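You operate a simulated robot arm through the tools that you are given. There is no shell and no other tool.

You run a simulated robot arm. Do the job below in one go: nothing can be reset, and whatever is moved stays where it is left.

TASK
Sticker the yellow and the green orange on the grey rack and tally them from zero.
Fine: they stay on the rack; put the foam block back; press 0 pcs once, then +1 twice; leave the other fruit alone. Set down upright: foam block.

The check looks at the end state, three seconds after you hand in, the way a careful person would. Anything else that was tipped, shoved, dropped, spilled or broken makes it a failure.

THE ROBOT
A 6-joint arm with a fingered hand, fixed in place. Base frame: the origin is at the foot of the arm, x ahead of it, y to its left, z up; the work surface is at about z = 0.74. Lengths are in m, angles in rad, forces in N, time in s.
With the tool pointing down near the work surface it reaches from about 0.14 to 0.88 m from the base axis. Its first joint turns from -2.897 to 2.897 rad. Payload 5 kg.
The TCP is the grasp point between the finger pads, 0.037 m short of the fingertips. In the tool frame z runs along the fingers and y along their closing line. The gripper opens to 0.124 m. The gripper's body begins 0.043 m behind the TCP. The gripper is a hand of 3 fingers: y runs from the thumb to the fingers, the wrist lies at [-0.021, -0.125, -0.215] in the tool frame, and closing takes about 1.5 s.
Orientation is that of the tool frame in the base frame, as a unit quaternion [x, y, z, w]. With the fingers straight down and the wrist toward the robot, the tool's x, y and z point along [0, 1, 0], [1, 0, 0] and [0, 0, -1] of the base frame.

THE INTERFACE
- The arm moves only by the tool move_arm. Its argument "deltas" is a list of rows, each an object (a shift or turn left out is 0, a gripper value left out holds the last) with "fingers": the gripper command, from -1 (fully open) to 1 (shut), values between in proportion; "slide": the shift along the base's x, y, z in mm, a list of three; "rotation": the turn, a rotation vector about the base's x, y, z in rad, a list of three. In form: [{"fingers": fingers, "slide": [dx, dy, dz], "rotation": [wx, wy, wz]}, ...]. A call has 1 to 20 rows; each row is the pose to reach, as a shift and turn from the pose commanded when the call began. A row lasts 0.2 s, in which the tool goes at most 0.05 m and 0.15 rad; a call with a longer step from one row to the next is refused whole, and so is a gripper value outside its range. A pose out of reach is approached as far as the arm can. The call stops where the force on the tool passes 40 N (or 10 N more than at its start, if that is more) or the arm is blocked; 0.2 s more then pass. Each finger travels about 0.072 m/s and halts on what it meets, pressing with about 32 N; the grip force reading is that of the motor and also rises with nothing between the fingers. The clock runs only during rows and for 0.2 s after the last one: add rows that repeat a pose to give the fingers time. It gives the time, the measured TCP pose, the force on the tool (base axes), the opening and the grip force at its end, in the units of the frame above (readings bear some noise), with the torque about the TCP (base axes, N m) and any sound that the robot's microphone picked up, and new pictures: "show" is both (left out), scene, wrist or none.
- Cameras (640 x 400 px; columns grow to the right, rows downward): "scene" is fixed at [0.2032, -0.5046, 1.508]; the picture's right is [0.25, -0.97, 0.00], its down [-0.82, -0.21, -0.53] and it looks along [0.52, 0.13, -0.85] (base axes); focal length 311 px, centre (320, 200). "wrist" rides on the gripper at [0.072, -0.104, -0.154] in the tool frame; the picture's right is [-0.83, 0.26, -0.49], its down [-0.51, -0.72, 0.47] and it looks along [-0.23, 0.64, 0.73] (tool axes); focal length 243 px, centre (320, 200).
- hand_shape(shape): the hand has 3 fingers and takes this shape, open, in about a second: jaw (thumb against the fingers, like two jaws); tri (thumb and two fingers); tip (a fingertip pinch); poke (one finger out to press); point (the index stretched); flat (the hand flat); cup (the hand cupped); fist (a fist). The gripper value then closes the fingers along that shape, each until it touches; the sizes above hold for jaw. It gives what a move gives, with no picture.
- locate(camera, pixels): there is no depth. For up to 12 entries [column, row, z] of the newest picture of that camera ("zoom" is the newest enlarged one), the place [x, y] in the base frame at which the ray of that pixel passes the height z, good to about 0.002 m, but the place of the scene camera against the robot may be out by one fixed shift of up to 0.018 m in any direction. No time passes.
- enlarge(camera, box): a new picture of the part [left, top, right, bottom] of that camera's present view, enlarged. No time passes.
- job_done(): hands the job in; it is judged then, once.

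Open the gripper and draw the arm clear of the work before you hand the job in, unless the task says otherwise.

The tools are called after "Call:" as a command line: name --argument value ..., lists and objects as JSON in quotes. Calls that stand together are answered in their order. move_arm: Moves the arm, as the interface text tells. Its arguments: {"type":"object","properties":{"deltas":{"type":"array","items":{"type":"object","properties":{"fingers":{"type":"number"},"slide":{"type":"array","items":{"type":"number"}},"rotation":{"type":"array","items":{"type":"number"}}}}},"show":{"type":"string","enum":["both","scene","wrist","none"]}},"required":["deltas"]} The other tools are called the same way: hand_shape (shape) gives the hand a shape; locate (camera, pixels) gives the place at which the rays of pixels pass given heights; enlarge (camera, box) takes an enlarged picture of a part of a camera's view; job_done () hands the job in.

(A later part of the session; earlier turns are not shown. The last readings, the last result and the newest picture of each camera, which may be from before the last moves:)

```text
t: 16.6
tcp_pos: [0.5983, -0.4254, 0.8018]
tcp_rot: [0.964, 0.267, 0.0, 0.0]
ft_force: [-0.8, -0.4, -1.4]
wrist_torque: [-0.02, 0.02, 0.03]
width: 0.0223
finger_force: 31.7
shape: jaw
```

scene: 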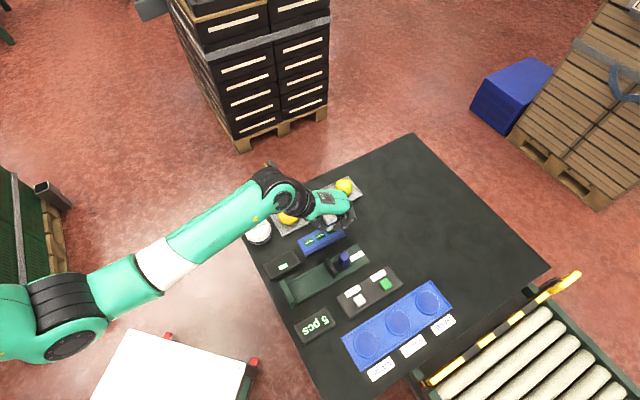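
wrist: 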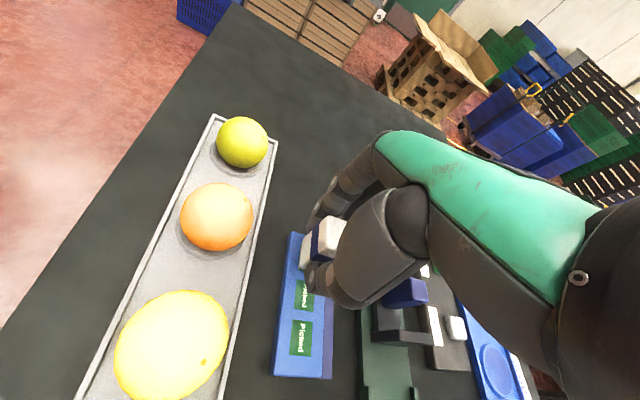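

Force is still within noise at z=0.8018. I lower another 2 mm and take a picture.

Call:
move_arm --deltas '[{"fingers": 1, "slide": [0, 0, -1]}, {"slide": [0, 0, -2]}, {"slide": [0, 0, -2]}]'

Call:
enlarge --camera "wrist" --box '[265, 210, 345, 310]'

Call:
enlarge --camera "scene" --box '[290, 190, 380, 260]'

```text
t: 17.4
tcp_pos: [0.5986, -0.4254, 0.8016]
tcp_rot: [0.964, 0.267, 0.001, 0.001]
ft_force: [-0.5, 0.5, 2.9]
wrist_torque: [-0.02, -0.01, 0.0]
width: 0.0223
finger_force: 31.9
shape: jaw
```

scene: 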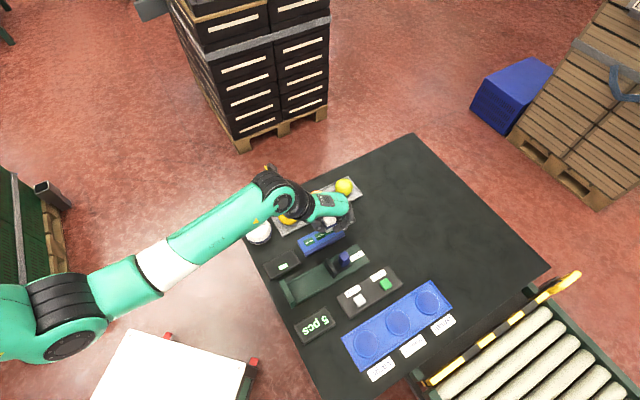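
wrist: 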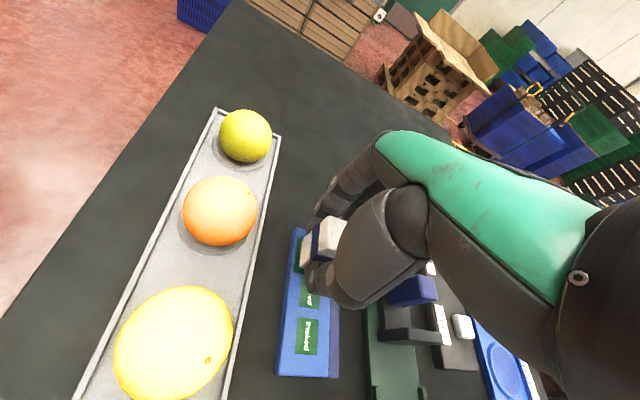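

```text
4.00 times, centred on (305, 260) of wrist
```

zoom: 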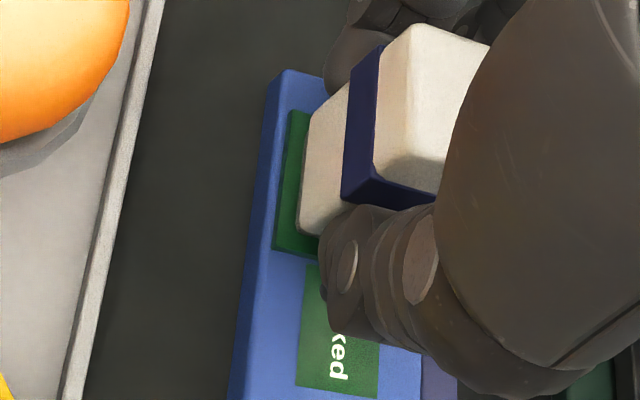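

```text
5.71 times, centred on (335, 225) of scene
```

zoom: 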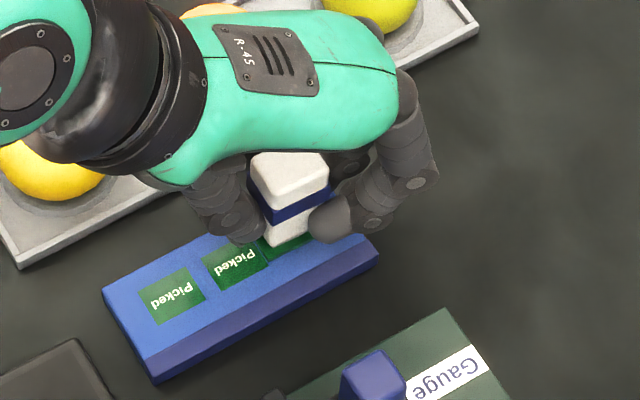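

Contact: Fz ≈ +2.9 N with the pad on the sticker (about 4 mm off-centre to the far side). I press about 1 mm more and then lift 20 mm to see whether the sticker came along.

Call:
move_arm --deltas '[{"fingers": 1, "slide": [0, 0, -1]}, {"slide": [0, 0, -1.5]}, {"slide": [0, 0, -1.5]}]' --show "none"

```text
t: 18.2
tcp_pos: [0.5996, -0.4254, 0.8001]
tcp_rot: [0.964, 0.267, 0.001, 0.001]
ft_force: [-2.0, 0.0, 14.4]
wrist_torque: [-0.08, -0.13, -0.05]
width: 0.0223
finger_force: 32.1
shape: jaw
```

Pressed at ~14 N. Lifting 20 mm to check for the sticker.

Call:
move_arm --deltas '[{"fingers": 1, "slide": [0, 0, 3]}, {"slide": [0, 0, 10]}, {"slide": [0, 0, 20]}, {"slide": [0, 0, 25]}, {"slide": [0, 0, 25]}]'

Call:
enlarge --camera "wrist" --box '[265, 210, 345, 310]'

Call:
enlarge --camera "scene" --box '[290, 190, 380, 260]'

```text
t: 19.4
tcp_pos: [0.5992, -0.4234, 0.8244]
tcp_rot: [0.964, 0.267, 0.001, -0.001]
ft_force: [-0.4, 1.1, 0.6]
wrist_torque: [-0.03, 0.01, 0.03]
width: 0.0223
finger_force: 32.1
shape: jaw
```

scene: 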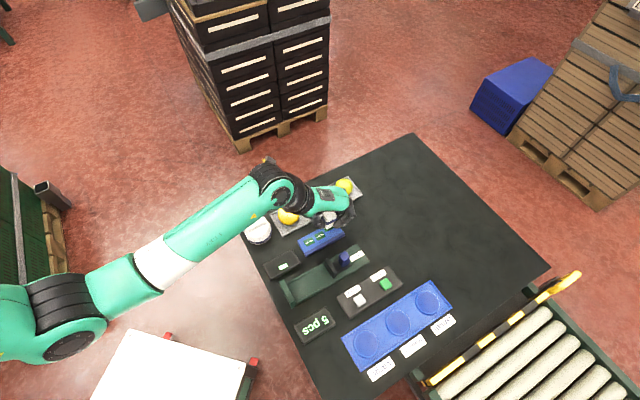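
wrist: 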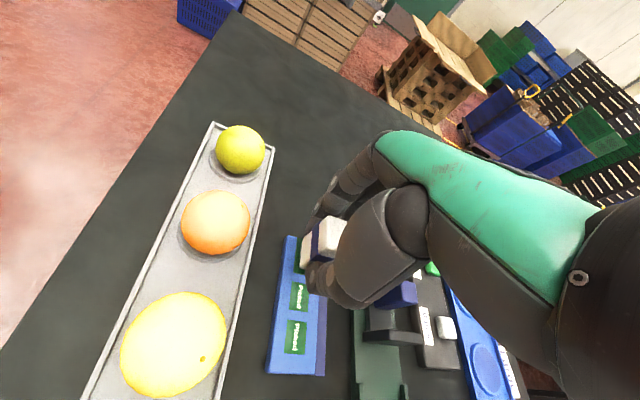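

```text
4.00 times, centred on (305, 260) of wrist
```

zoom: 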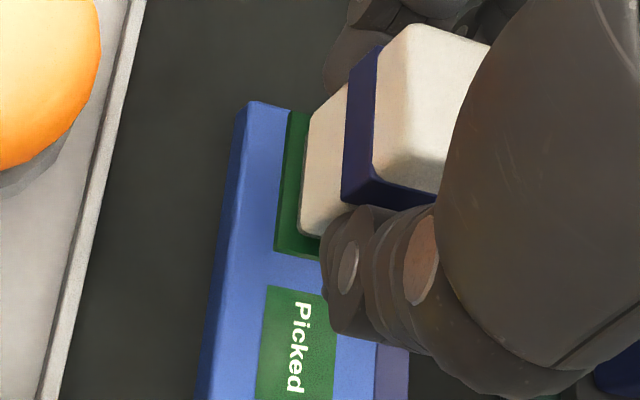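

```text
5.71 times, centred on (335, 225) of scene
```

zoom: 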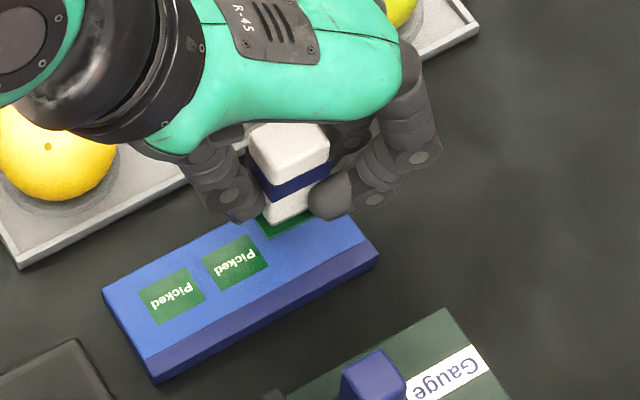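

The sticker came off with the pad: it moves with the block, and only two remain on the dispenser. I lift higher and move over the green fruit, then re-measure it.

Call:
move_arm --deltas '[{"fingers": 1, "slide": [0, 0, 40]}, {"slide": [0, 0, 75]}, {"slide": [35, -1, 85]}, {"slide": [75, -2, 85]}, {"slide": [110, -3, 85]}, {"slide": [133, -3.6, 80]}, {"slide": [133, -3.6, 70]}, {"slide": [133, -3.6, 70]}]'

Call:
enlarge --camera "wrist" --box '[220, 190, 360, 330]'

Call:
enlarge --camera "scene" --box '[300, 140, 400, 215]'

```text
t: 21.2
tcp_pos: [0.7318, -0.4276, 0.8927]
tcp_rot: [0.963, 0.268, 0.0, 0.0]
ft_force: [0.0, 0.0, -0.1]
wrist_torque: [-0.03, 0.0, 0.01]
width: 0.0222
finger_force: 31.8
shape: jaw
```

scene: 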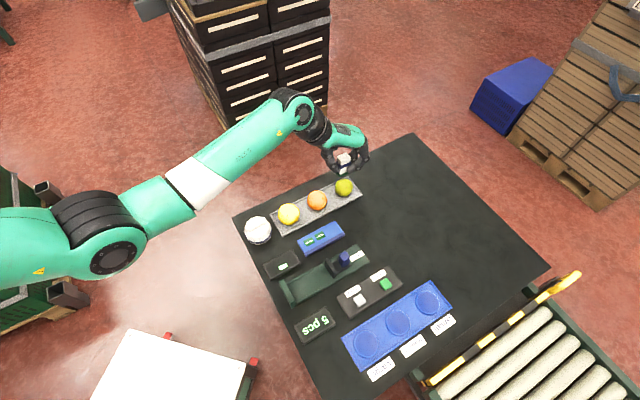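
wrist: 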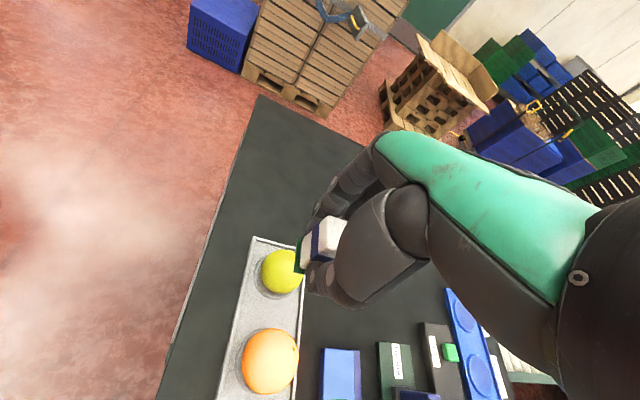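

```text
2.86 times, centred on (290, 260) of wrist
```

zoom: 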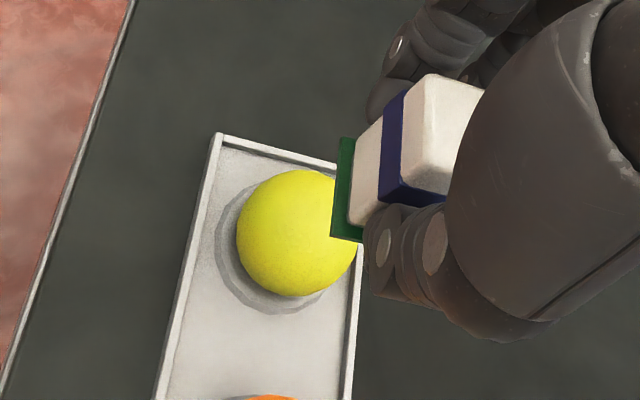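

```text
5.33 times, centred on (350, 178) of scene
```

zoom: 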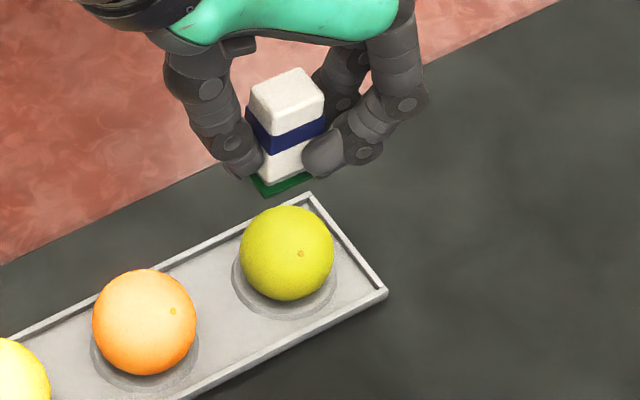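

I locate the green fruit's centre from this near-overhead view (zoom centre (297,233)), at two heights for triangulation, plus the sticker corners.

Call:
locate --camera "wrist" --pixels '[[282, 271.5, 0.77], [282, 271.5, 0.775], [282, 271.5, 0.78], [293.7, 273.7, 0.844], [298.5, 238, 0.844]]'

Call:
enlarge --camera "wrist" --box '[240, 230, 320, 310]'

```text
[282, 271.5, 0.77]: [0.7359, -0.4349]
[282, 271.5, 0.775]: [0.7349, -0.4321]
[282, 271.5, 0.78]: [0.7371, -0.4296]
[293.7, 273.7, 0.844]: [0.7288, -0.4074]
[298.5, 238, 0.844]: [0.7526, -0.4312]
```

```text
5.00 times, centred on (280, 270) of wrist
```

zoom: 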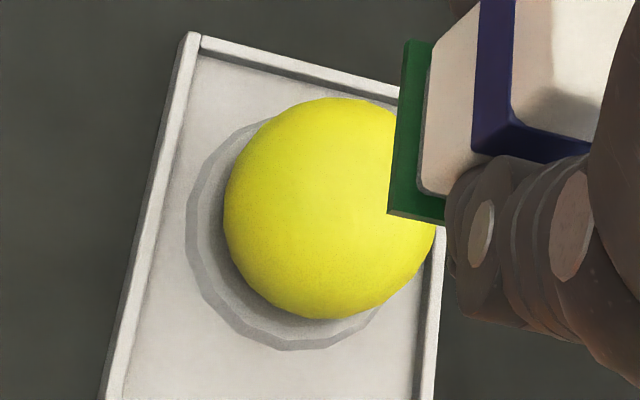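

The green fruit's centre triangulates to about (0.735,-0.435,0.77), top ≈ 0.7955. I shift (+2,-3.5) mm and descend to ~7 mm above it.

Call:
move_arm --deltas '[{"fingers": 1, "slide": [2, -3.5, -10]}, {"slide": [2, -3.5, -20]}, {"slide": [2, -3.5, -30]}, {"slide": [2, -3.5, -41]}, {"slide": [2, -3.5, -41]}]'

Call:
enlarge --camera "wrist" --box '[240, 210, 340, 310]'

Call:
enlarge --camera "scene" --box '[300, 140, 400, 215]'

```text
t: 22.4
tcp_pos: [0.7338, -0.4317, 0.852]
tcp_rot: [0.963, 0.268, 0.0, 0.0]
ft_force: [0.8, 0.5, -0.6]
wrist_torque: [0.01, 0.01, 0.0]
width: 0.0219
finger_force: 31.6
shape: jaw
```

scene: 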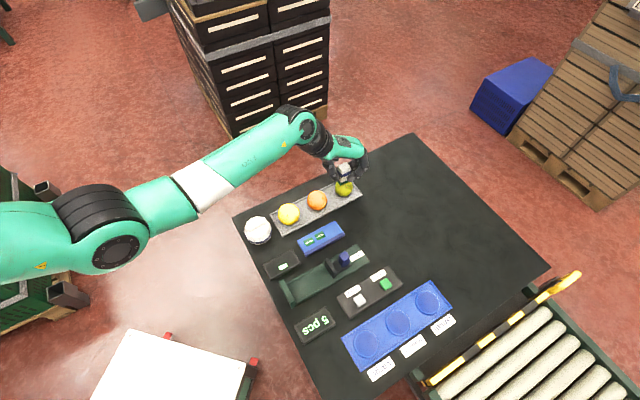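
wrist: 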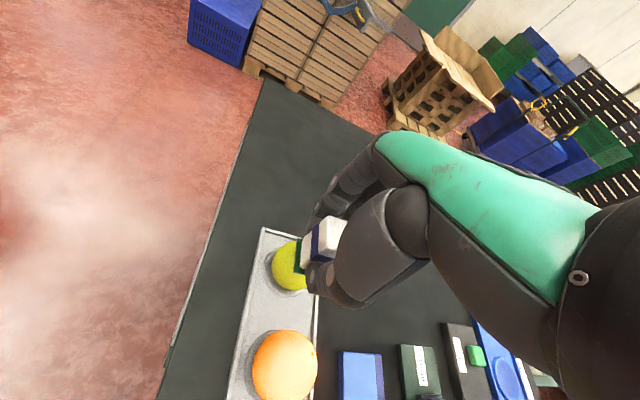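

```text
4.00 times, centred on (290, 260) of wrist
```

zoom: 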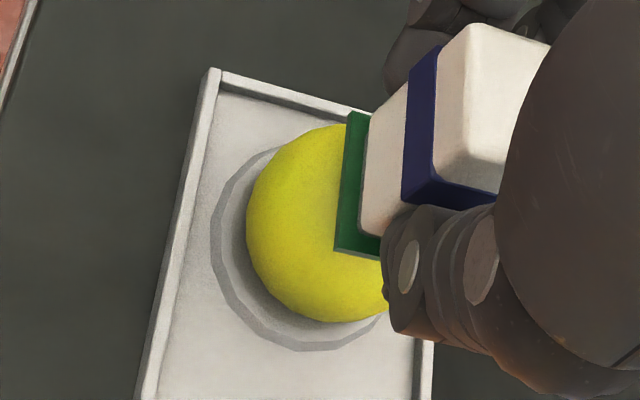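

```text
5.33 times, centred on (350, 178) of scene
```

zoom: 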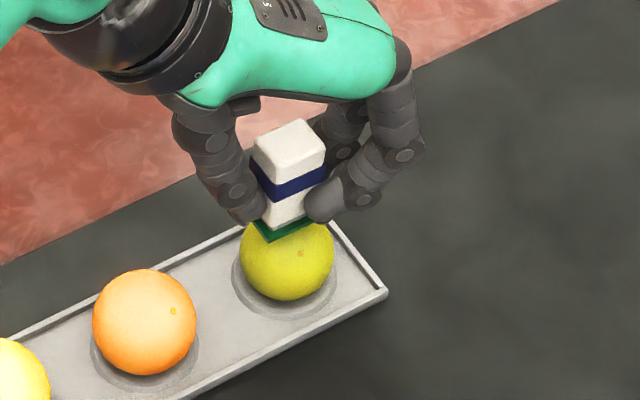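

Pad and sticker are above the fruit's crown, within ~3 mm. I nudge (+2,-1) mm and creep down 5 mm.

Call:
move_arm --deltas '[{"fingers": 1, "slide": [2, -1, -1]}, {"slide": [2, -1, -3]}, {"slide": [2, -1, -5]}, {"slide": [2, -1, -5]}]' --show "none"

```text
t: 23.4
tcp_pos: [0.7354, -0.4345, 0.8462]
tcp_rot: [0.964, 0.267, 0.0, 0.0]
ft_force: [-0.1, 1.0, -1.0]
wrist_torque: [-0.01, -0.03, -0.01]
width: 0.0222
finger_force: 32.5
shape: jaw
```

No contact yet at z=0.8462. Lowering 1.5 mm.

Call:
move_arm --deltas '[{"fingers": 1, "slide": [0, 0, -1]}, {"slide": [0, 0, -1.5]}, {"slide": [0, 0, -1.5]}]' --show "none"

```text
t: 24.2
tcp_pos: [0.7358, -0.4341, 0.8469]
tcp_rot: [0.964, 0.267, 0.0, 0.0]
ft_force: [-0.4, 0.5, 0.4]
wrist_torque: [0.02, -0.01, -0.01]
width: 0.0223
finger_force: 31.9
shape: jaw
```

Force remains near zero (readings noisy at the mm level). Lowering another 1.5 mm.

Call:
move_arm --deltas '[{"fingers": 1, "slide": [0, 0, -1]}, {"slide": [0, 0, -1.5]}, {"slide": [0, 0, -1.5]}]' --show "none"

```text
t: 25.0
tcp_pos: [0.7355, -0.4343, 0.8444]
tcp_rot: [0.964, 0.267, 0.0, 0.0]
ft_force: [-0.6, 0.5, -0.8]
wrist_torque: [-0.02, 0.02, 0.03]
width: 0.0221
finger_force: 32.2
shape: jaw
```

Still no contact force. Lowering 1.5 mm and looking.

Call:
move_arm --deltas '[{"fingers": 1, "slide": [0, 0, -1]}, {"slide": [0, 0, -1.5]}, {"slide": [0, 0, -1.5]}]'

Call:
enlarge --camera "wrist" --box '[240, 210, 340, 310]'

Call:
enlarge --camera "scene" --box '[320, 150, 380, 205]'

```text
t: 25.8
tcp_pos: [0.7363, -0.4335, 0.8436]
tcp_rot: [0.964, 0.267, 0.0, 0.0]
ft_force: [-0.5, -1.2, -0.4]
wrist_torque: [0.01, 0.02, 0.01]
width: 0.0223
finger_force: 32.2
shape: jaw
```

scene: 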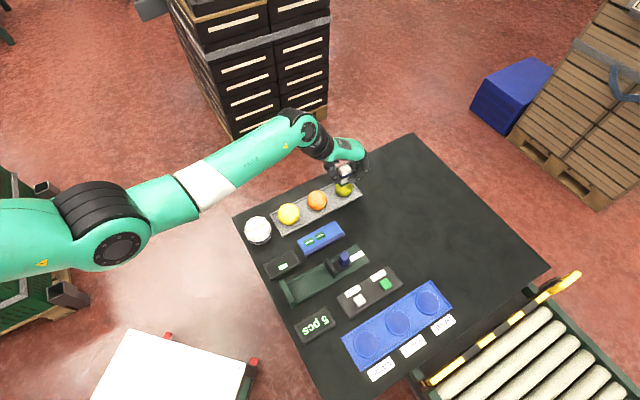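
wrist: 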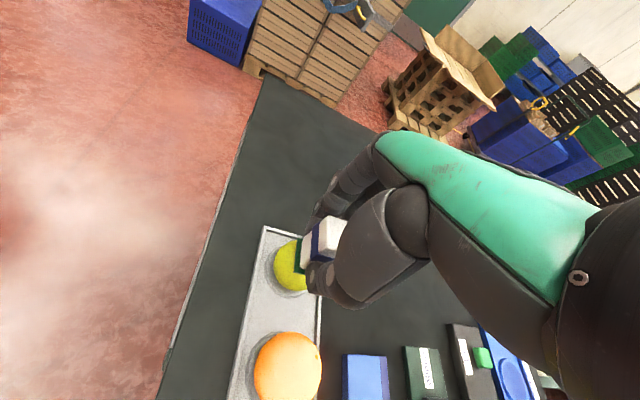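

```text
4.00 times, centred on (290, 260) of wrist
```

zoom: 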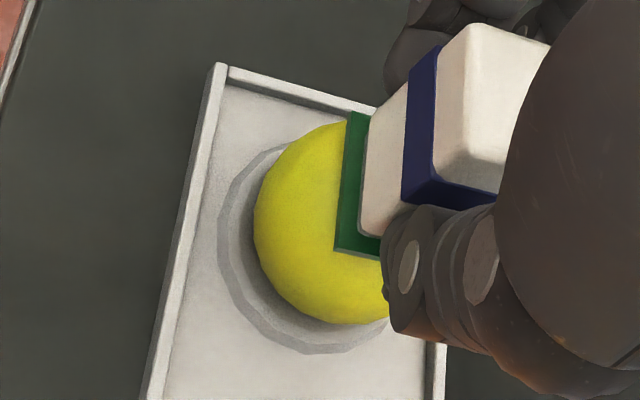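

```text
7.27 times, centred on (350, 178) of scene
```

zoom: 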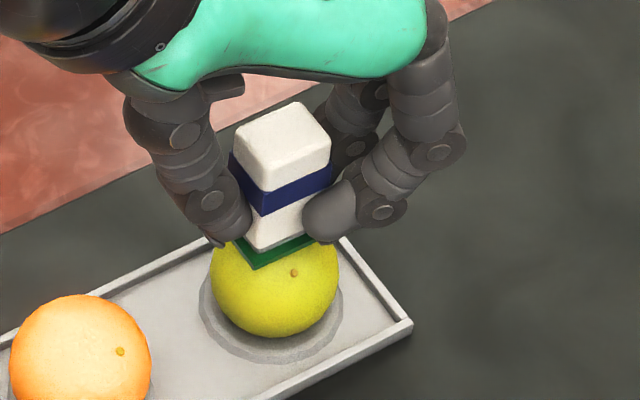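

The pad nearly touches the crown. Lowering 1.5 mm again.

Call:
move_arm --deltas '[{"fingers": 1, "slide": [0, 0, -1]}, {"slide": [0, 0, -1.5]}, {"slide": [0, 0, -1.5]}]' --show "none"

```text
t: 26.6
tcp_pos: [0.7352, -0.4336, 0.8413]
tcp_rot: [0.963, 0.268, 0.001, 0.0]
ft_force: [1.1, -0.2, -1.3]
wrist_torque: [-0.01, -0.02, 0.01]
width: 0.0222
finger_force: 32.0
shape: jaw
```

No contact yet at z=0.8413. Another 1.5 mm.

Call:
move_arm --deltas '[{"fingers": 1, "slide": [0, 0, -1]}, {"slide": [0, 0, -1.5]}, {"slide": [0, 0, -1.5]}]' --show "none"

```text
t: 27.4
tcp_pos: [0.7366, -0.4338, 0.8396]
tcp_rot: [0.964, 0.267, 0.0, 0.002]
ft_force: [-0.8, -0.1, 2.4]
wrist_torque: [-0.02, 0.03, -0.01]
width: 0.0221
finger_force: 32.0
shape: jaw
```

Contact begins (Fz ≈ +2.4 N). I press 1 mm more and check.

Call:
move_arm --deltas '[{"fingers": 1, "slide": [0, 0, -0.5]}, {"slide": [0, 0, -1.2]}, {"slide": [0, 0, -1.2]}]'

Call:
enlarge --camera "wrist" --box '[240, 210, 340, 310]'

Call:
enlarge --camera "scene" --box '[320, 150, 380, 205]'

```text
t: 28.2
tcp_pos: [0.7372, -0.4345, 0.8396]
tcp_rot: [0.964, 0.267, 0.001, 0.0]
ft_force: [-1.1, 0.5, 9.3]
wrist_torque: [-0.03, -0.08, 0.01]
width: 0.0224
finger_force: 31.8
shape: jaw
```

scene: 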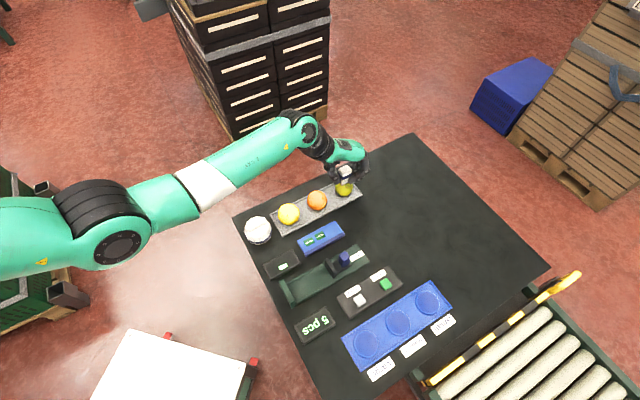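
wrist: 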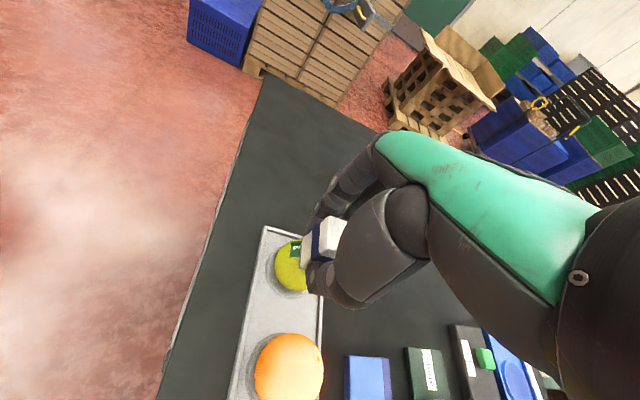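

```text
4.00 times, centred on (290, 260) of wrist
```

zoom: 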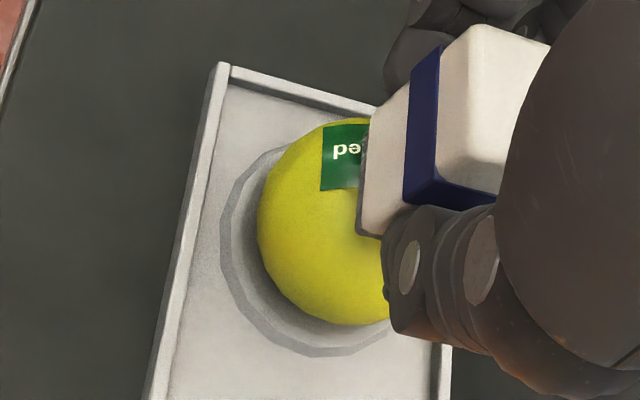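

```text
7.27 times, centred on (350, 178) of scene
```

zoom: 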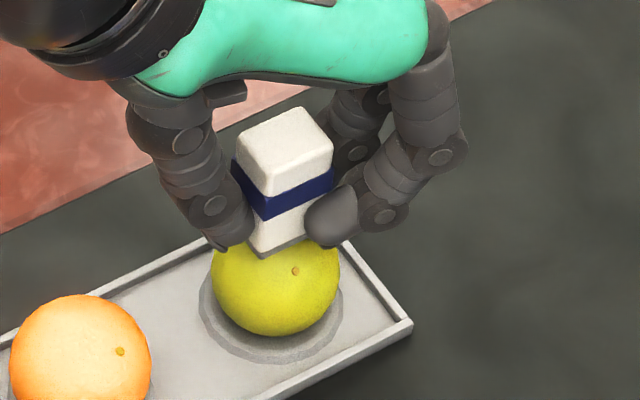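

The sticker transferred: it now lies on the green fruit (wrist zoom (342,157)). I lift straight up and check.

Call:
move_arm --deltas '[{"fingers": 1, "slide": [0, 0, 2]}, {"slide": [0, 0, 6]}, {"slide": [0, 0, 15]}, {"slide": [0, 0, 35]}, {"slide": [0, 0, 60]}, {"slide": [0, 0, 60]}]'

Call:
enlarge --camera "wrist" --box '[220, 210, 340, 330]'

Call:
enlarge --camera "scene" --box '[310, 130, 390, 205]'

```text
t: 29.6
tcp_pos: [0.7346, -0.434, 0.8985]
tcp_rot: [0.964, 0.267, 0.0, 0.0]
ft_force: [-0.1, 1.0, -1.0]
wrist_torque: [-0.03, -0.02, 0.0]
width: 0.0222
finger_force: 32.0
shape: jaw
```

scene: 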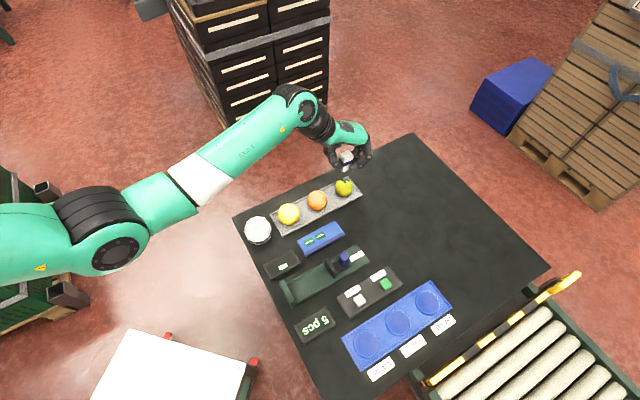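
wrist: 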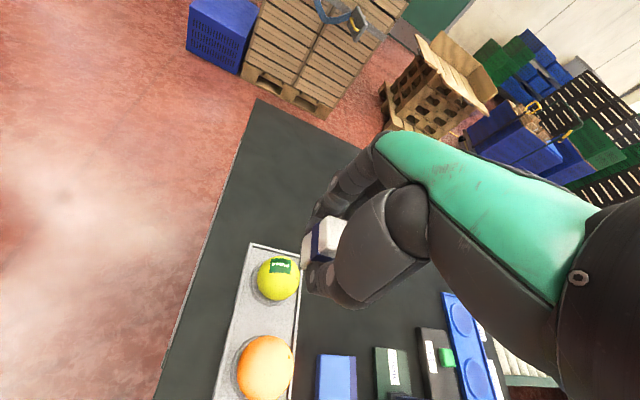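

```text
3.33 times, centred on (280, 270) of wrist
```

zoom: 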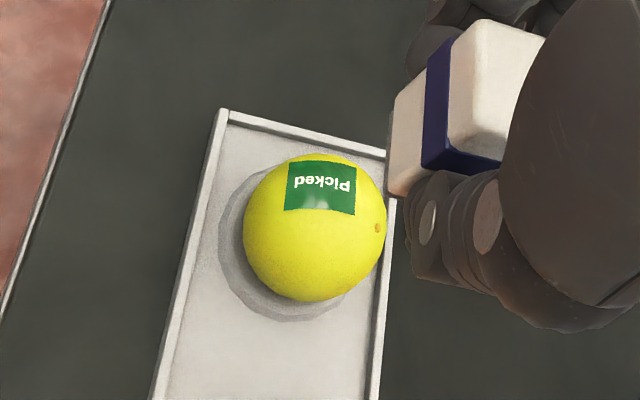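

```text
5.33 times, centred on (350, 168) of scene
```

zoom: 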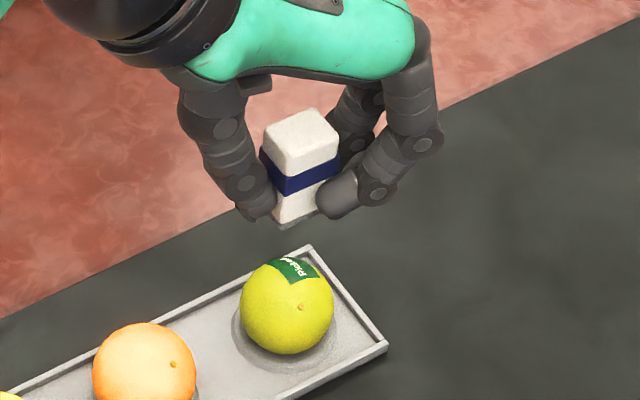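

The green fruit carries the "Picked" sticker and sits in place. I go back to the dispenser, hovering over the middle sticker (0.574,-0.406).

Call:
move_arm --deltas '[{"fingers": 1, "slide": [-30, 7, 5]}, {"slide": [-70, 16, 5]}, {"slide": [-110, 25, 5]}, {"slide": [-140, 32, 0]}, {"slide": [-157.6, 36, -30]}, {"slide": [-157.6, 36, -62]}, {"slide": [-157.6, 36, -68]}, {"slide": [-157.6, 36, -68]}]'

Call:
enlarge --camera "wrist" --box '[265, 210, 345, 310]'

Call:
enlarge --camera "scene" --box '[280, 190, 370, 260]'

```text
t: 31.4
tcp_pos: [0.5771, -0.3982, 0.8316]
tcp_rot: [0.964, 0.267, 0.001, 0.0]
ft_force: [0.0, 0.6, -0.4]
wrist_torque: [0.0, 0.02, 0.02]
width: 0.0222
finger_force: 31.8
shape: jaw
```

scene: 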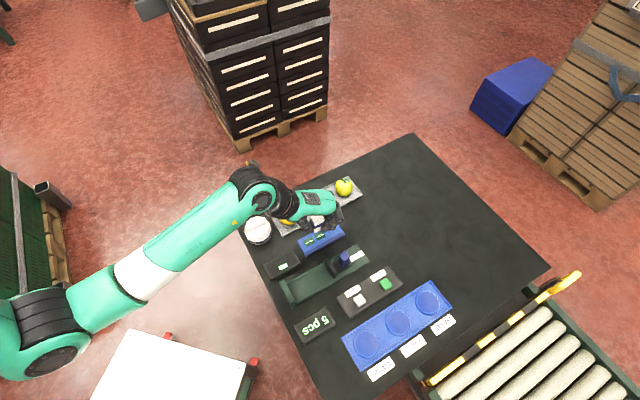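
wrist: 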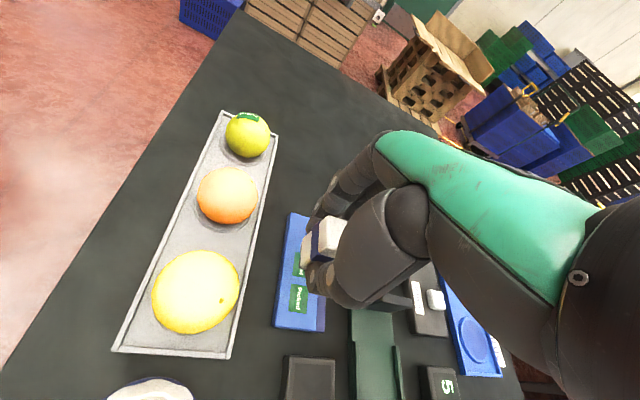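

```text
4.00 times, centred on (305, 260) of wrist
```

zoom: 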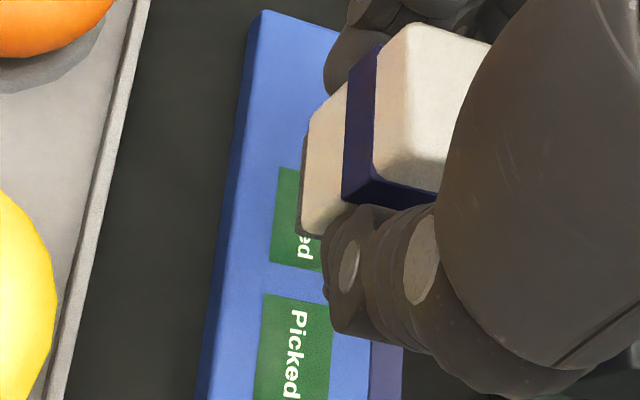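

```text
5.71 times, centred on (325, 225) of scene
```

zoom: 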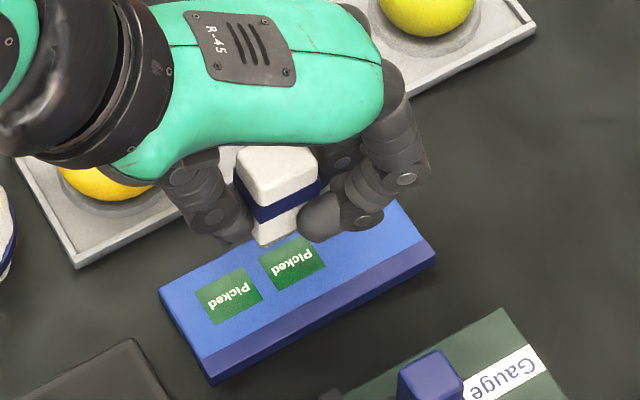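

Alignment looks centred this time. I descend 26 mm to just above the sticker.

Call:
move_arm --deltas '[{"fingers": 1, "slide": [0, 0, -9]}, {"slide": [0, 0, -18]}, {"slide": [0, 0, -26]}, {"slide": [0, 0, -26]}]'

Call:
enlarge --camera "wrist" --box '[265, 210, 345, 310]'

```text
t: 32.4
tcp_pos: [0.5775, -0.4, 0.8046]
tcp_rot: [0.964, 0.267, 0.001, 0.0]
ft_force: [-0.5, -0.9, -0.5]
wrist_torque: [0.01, 0.0, -0.04]
width: 0.0219
finger_force: 32.1
shape: jaw
```

scene: 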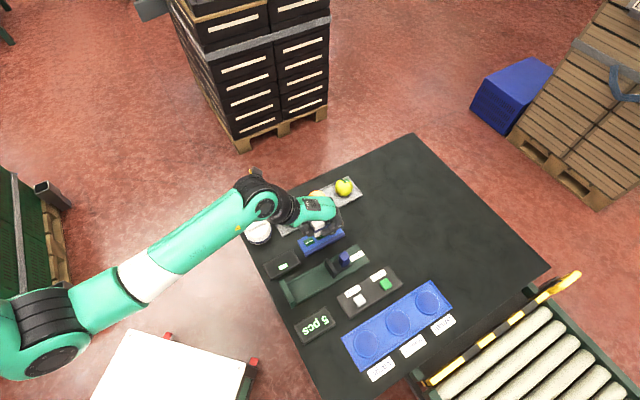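
wrist: 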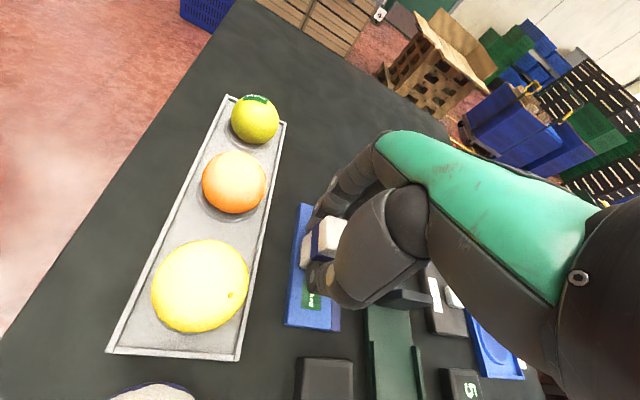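

```text
4.00 times, centred on (305, 260) of wrist
```

zoom: 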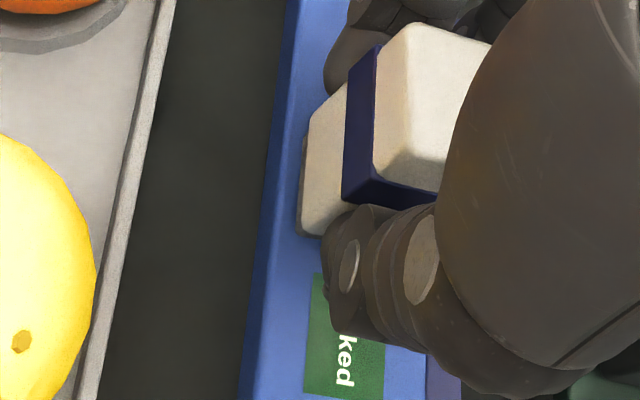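

S2 is hidden beneath the pad; relative to the first successful pick I'm ~3 mm off, so I shift (-2.5,-0.8) mm and lower 2 mm.

Call:
move_arm --deltas '[{"fingers": 1, "slide": [-2.5, -0.8, 0]}, {"slide": [-2.5, -0.8, -1]}, {"slide": [-2.5, -0.8, -2]}, {"slide": [-2.5, -0.8, -2]}]' --show "none"

```text
t: 33.4
tcp_pos: [0.5757, -0.3996, 0.8032]
tcp_rot: [0.964, 0.267, 0.0, 0.0]
ft_force: [0.6, 0.4, 0.0]
wrist_torque: [-0.01, 0.0, -0.01]
width: 0.0219
finger_force: 31.8
shape: jaw
```

No contact yet; lowering 2 mm.

Call:
move_arm --deltas '[{"fingers": 1, "slide": [0, 0, -1]}, {"slide": [0, 0, -2]}, {"slide": [0, 0, -2]}]' --show "none"

```text
t: 34.2
tcp_pos: [0.5748, -0.3988, 0.8013]
tcp_rot: [0.964, 0.267, 0.0, 0.0]
ft_force: [-0.3, 0.4, 0.2]
wrist_torque: [-0.01, -0.07, -0.02]
width: 0.0222
finger_force: 32.1
shape: jaw
```

Near contact (torque slightly rising). Lowering another 1.5 mm.

Call:
move_arm --deltas '[{"fingers": 1, "slide": [0, 0, -0.8]}, {"slide": [0, 0, -1.5]}, {"slide": [0, 0, -1.5]}]'

Call:
enlarge --camera "wrist" --box '[265, 210, 345, 310]'

```text
t: 35.0
tcp_pos: [0.5755, -0.3982, 0.8004]
tcp_rot: [0.963, 0.268, 0.0, 0.001]
ft_force: [-1.6, 0.5, 8.5]
wrist_torque: [-0.01, -0.06, 0.0]
width: 0.022
finger_force: 32.3
shape: jaw
```

scene: 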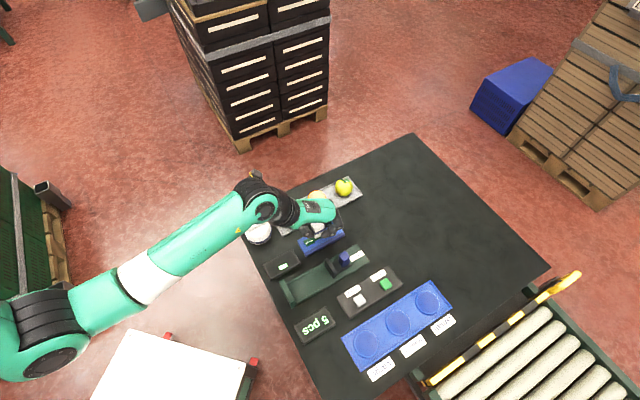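
wrist: 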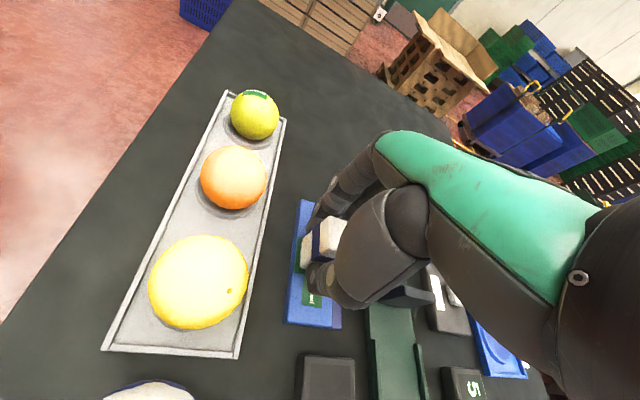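

```text
4.00 times, centred on (305, 260) of wrist
```

zoom: 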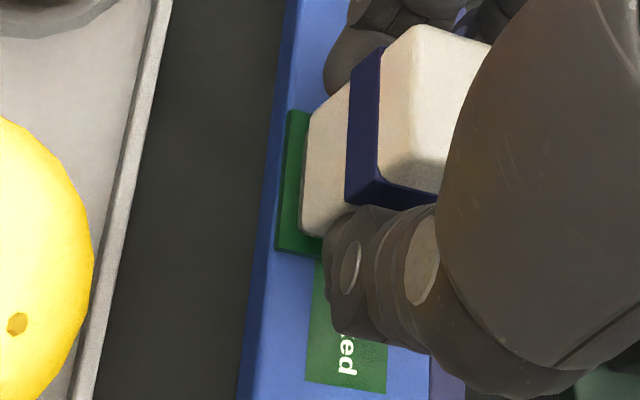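

The sticker is on the pad again. I lift to z≈0.90 and move over the yellow fruit, around (0.603,-0.310).

Call:
move_arm --deltas '[{"fingers": 1, "slide": [0, 0, 4]}, {"slide": [0, 0, 20]}, {"slide": [0, 0, 55]}, {"slide": [0, 0, 95]}, {"slide": [8, 28, 102]}, {"slide": [18, 58, 102]}, {"slide": [27.5, 88.5, 100]}, {"slide": [27.5, 88.5, 100]}]'

Call:
enlarge --camera "wrist" --box '[220, 210, 340, 330]'

Call:
enlarge --camera "scene" --box '[250, 160, 350, 245]'

```text
t: 36.8
tcp_pos: [0.6036, -0.309, 0.9014]
tcp_rot: [0.964, 0.266, 0.0, 0.0]
ft_force: [0.3, 0.2, 0.1]
wrist_torque: [0.01, -0.02, 0.01]
width: 0.0217
finger_force: 32.1
shape: jaw
```

scene: 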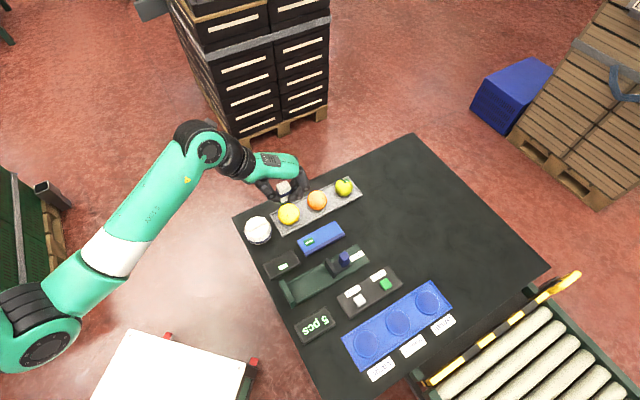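
wrist: 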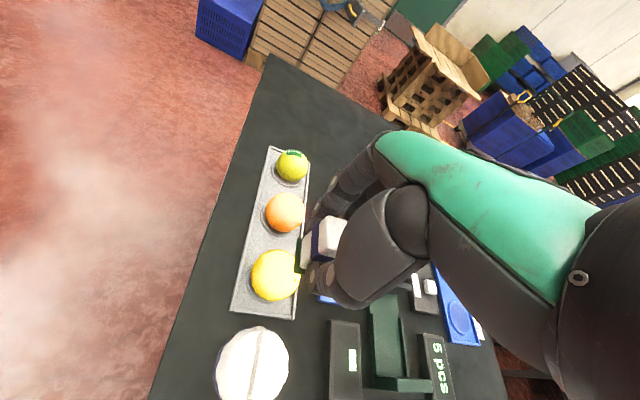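

```text
3.33 times, centred on (280, 270) of wrist
```

zoom: 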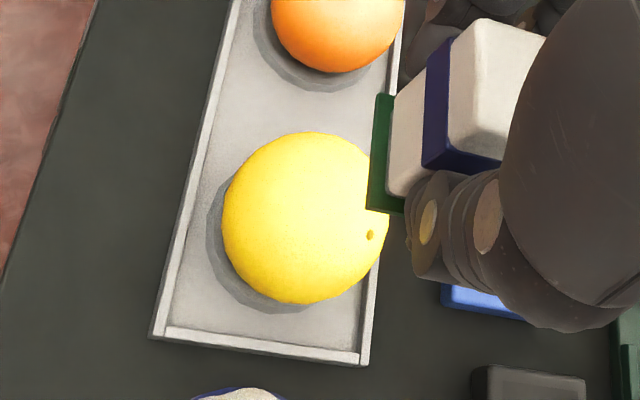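

```text
4.71 times, centred on (300, 202) of scene
```

zoom: 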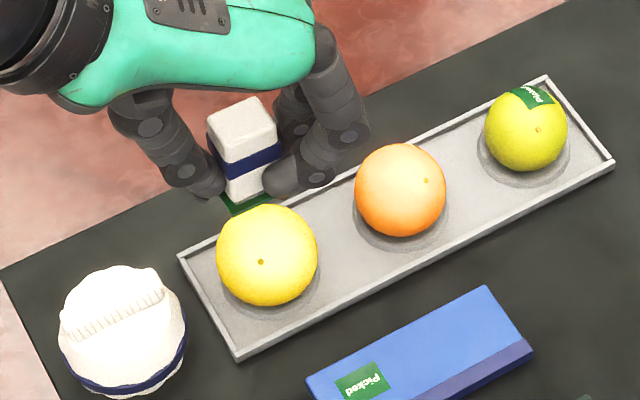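

Yellow fruit's outline is centred at zoom (305,218). Locating that at z=0.774 to verify its position.

Call:
locate --camera "wrist" --pixels '[[275.5, 275.4, 0.774], [275.5, 275.4, 0.77], [275.5, 275.4, 0.779]]'

Call:
locate --camera "scene" --pixels '[[288.6, 213.5, 0.774], [343.5, 187.5, 0.77]]'

```text
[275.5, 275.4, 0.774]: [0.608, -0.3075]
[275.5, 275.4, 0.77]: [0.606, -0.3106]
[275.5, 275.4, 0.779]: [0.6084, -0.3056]
```

```text
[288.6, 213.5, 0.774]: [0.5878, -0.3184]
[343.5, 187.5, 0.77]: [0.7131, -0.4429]
```

The yellow centre is ≈ (0.607,-0.3095); the current pose puts the sticker's middle nearly over its crown. I descend 43 mm to just above.

Call:
move_arm --deltas '[{"fingers": 1, "slide": [0, 0, -12]}, {"slide": [0, 0, -24]}, {"slide": [0, 0, -35]}, {"slide": [0, 0, -43]}, {"slide": [0, 0, -43]}]'

Call:
enlarge --camera "wrist" --box '[240, 210, 340, 310]'

Call:
enlarge --camera "scene" --box '[260, 165, 330, 235]'

```text
t: 38.0
tcp_pos: [0.6039, -0.3096, 0.8566]
tcp_rot: [0.964, 0.268, 0.0, 0.001]
ft_force: [-0.2, -0.3, 0.0]
wrist_torque: [-0.01, 0.01, -0.02]
width: 0.0219
finger_force: 32.4
shape: jaw
```

scene: 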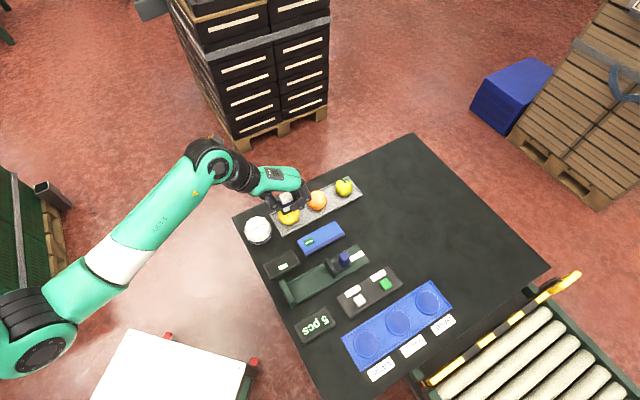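
wrist: 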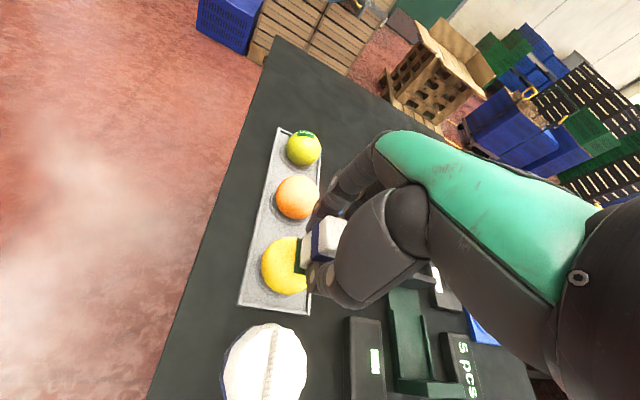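

```text
4.00 times, centred on (290, 260) of wrist
```

zoom: 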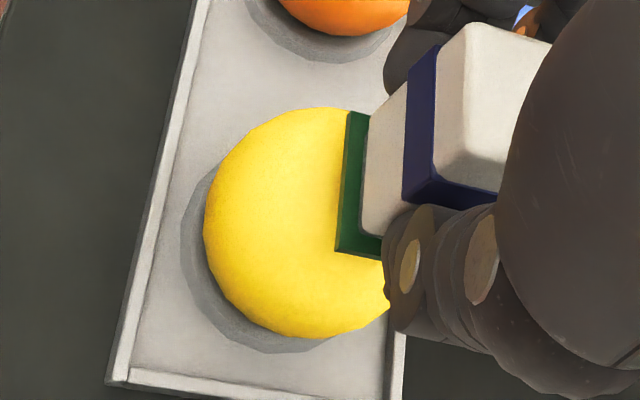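

```text
5.71 times, centred on (295, 200) of scene
```

zoom: 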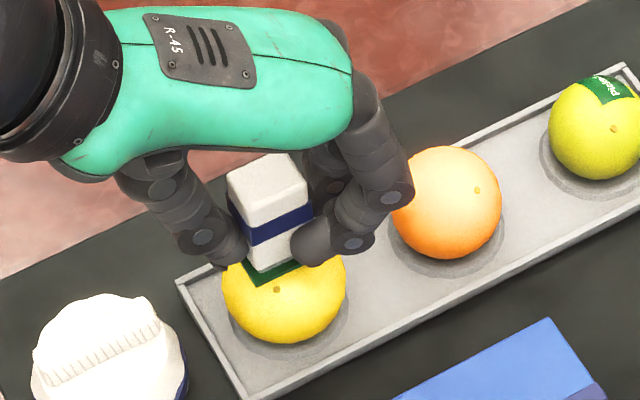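

The pad sits over the crown and the fingers clear the orange fruit. I creep down 4 mm.

Call:
move_arm --deltas '[{"fingers": 1, "slide": [0, 0, -1.5]}, {"slide": [0, 0, -3]}, {"slide": [0, 0, -4]}, {"slide": [0, 0, -4]}]' --show "none"

```text
t: 39.0
tcp_pos: [0.6032, -0.3091, 0.8523]
tcp_rot: [0.964, 0.267, 0.0, -0.001]
ft_force: [-0.1, -0.3, -0.5]
wrist_torque: [0.02, -0.02, 0.02]
width: 0.0221
finger_force: 31.9
shape: jaw
```

No contact. Lowering 1.5 mm.

Call:
move_arm --deltas '[{"fingers": 1, "slide": [0, 0, -1]}, {"slide": [0, 0, -1.5]}, {"slide": [0, 0, -1.5]}]' --show "none"

```text
t: 39.8
tcp_pos: [0.6022, -0.3106, 0.8506]
tcp_rot: [0.964, 0.267, 0.0, 0.0]
ft_force: [0.9, 0.1, 0.1]
wrist_torque: [-0.01, 0.04, -0.01]
width: 0.0221
finger_force: 31.4
shape: jaw
```

Still free. Lowering 1.5 mm.

Call:
move_arm --deltas '[{"fingers": 1, "slide": [0, 0, -1]}, {"slide": [0, 0, -1.5]}, {"slide": [0, 0, -1.5]}]' --show "none"

```text
t: 40.6
tcp_pos: [0.6028, -0.3099, 0.8496]
tcp_rot: [0.964, 0.267, 0.001, 0.0]
ft_force: [0.0, 0.0, -1.3]
wrist_torque: [0.0, 0.01, -0.02]
width: 0.0219
finger_force: 32.0
shape: jaw
```

Still free at z=0.8496. Lowering 1.5 mm with a picture.

Call:
move_arm --deltas '[{"fingers": 1, "slide": [0, 0, -1]}, {"slide": [0, 0, -1.5]}, {"slide": [0, 0, -1.5]}]' --show "both"

Call:
enlarge --camera "wrist" --box '[240, 210, 340, 310]'

Call:
enlarge --camera "scene" --box '[260, 165, 330, 235]'

```text
t: 41.4
tcp_pos: [0.6028, -0.3102, 0.8473]
tcp_rot: [0.964, 0.267, 0.0, 0.0]
ft_force: [-0.1, 0.9, -0.3]
wrist_torque: [0.02, 0.02, -0.01]
width: 0.0217
finger_force: 32.1
shape: jaw
```

scene: 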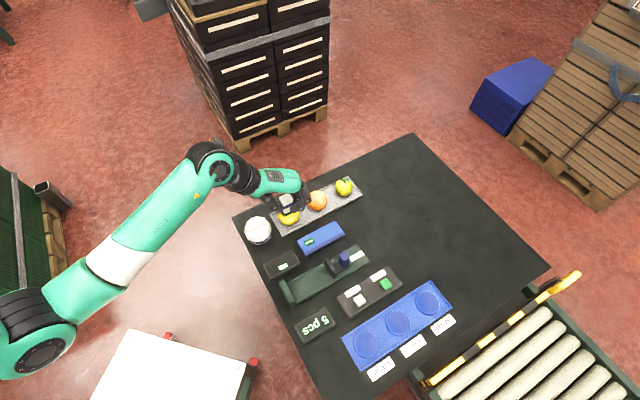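
wrist: 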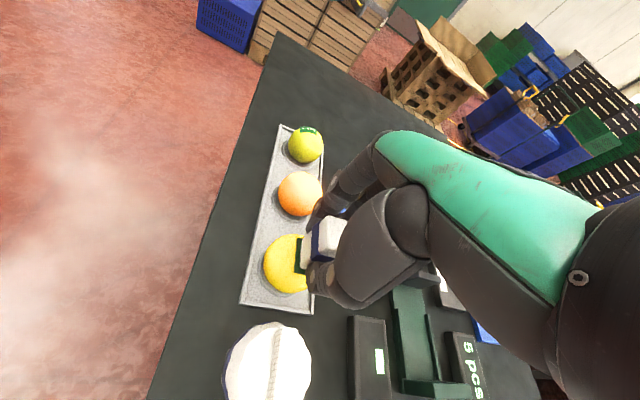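

```text
4.00 times, centred on (290, 260) of wrist
```

zoom: 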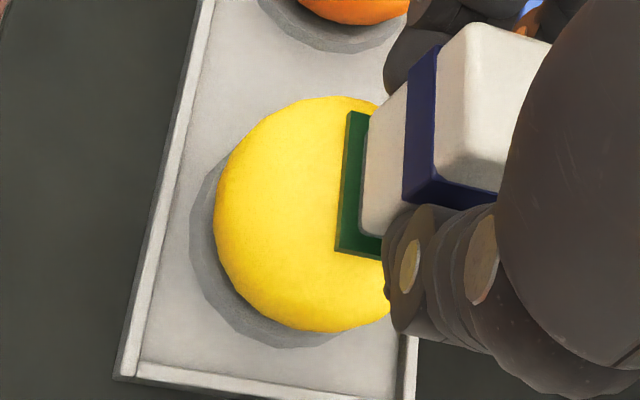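

```text
5.71 times, centred on (295, 200) of scene
```

zoom: 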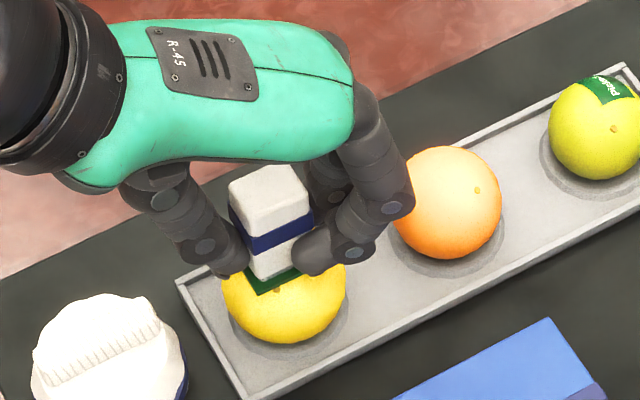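

Still a small gap; nothing of the hand is below the orange's top. Lowering another 1.5 mm.

Call:
move_arm --deltas '[{"fingers": 1, "slide": [0, 0, -1]}, {"slide": [0, 0, -1.5]}, {"slide": [0, 0, -1.5]}]' --show "none"

```text
t: 42.2
tcp_pos: [0.6041, -0.3104, 0.8462]
tcp_rot: [0.964, 0.267, 0.001, -0.001]
ft_force: [-0.8, 0.1, 8.9]
wrist_torque: [-0.07, -0.07, 0.0]
width: 0.0224
finger_force: 32.2
shape: jaw
```

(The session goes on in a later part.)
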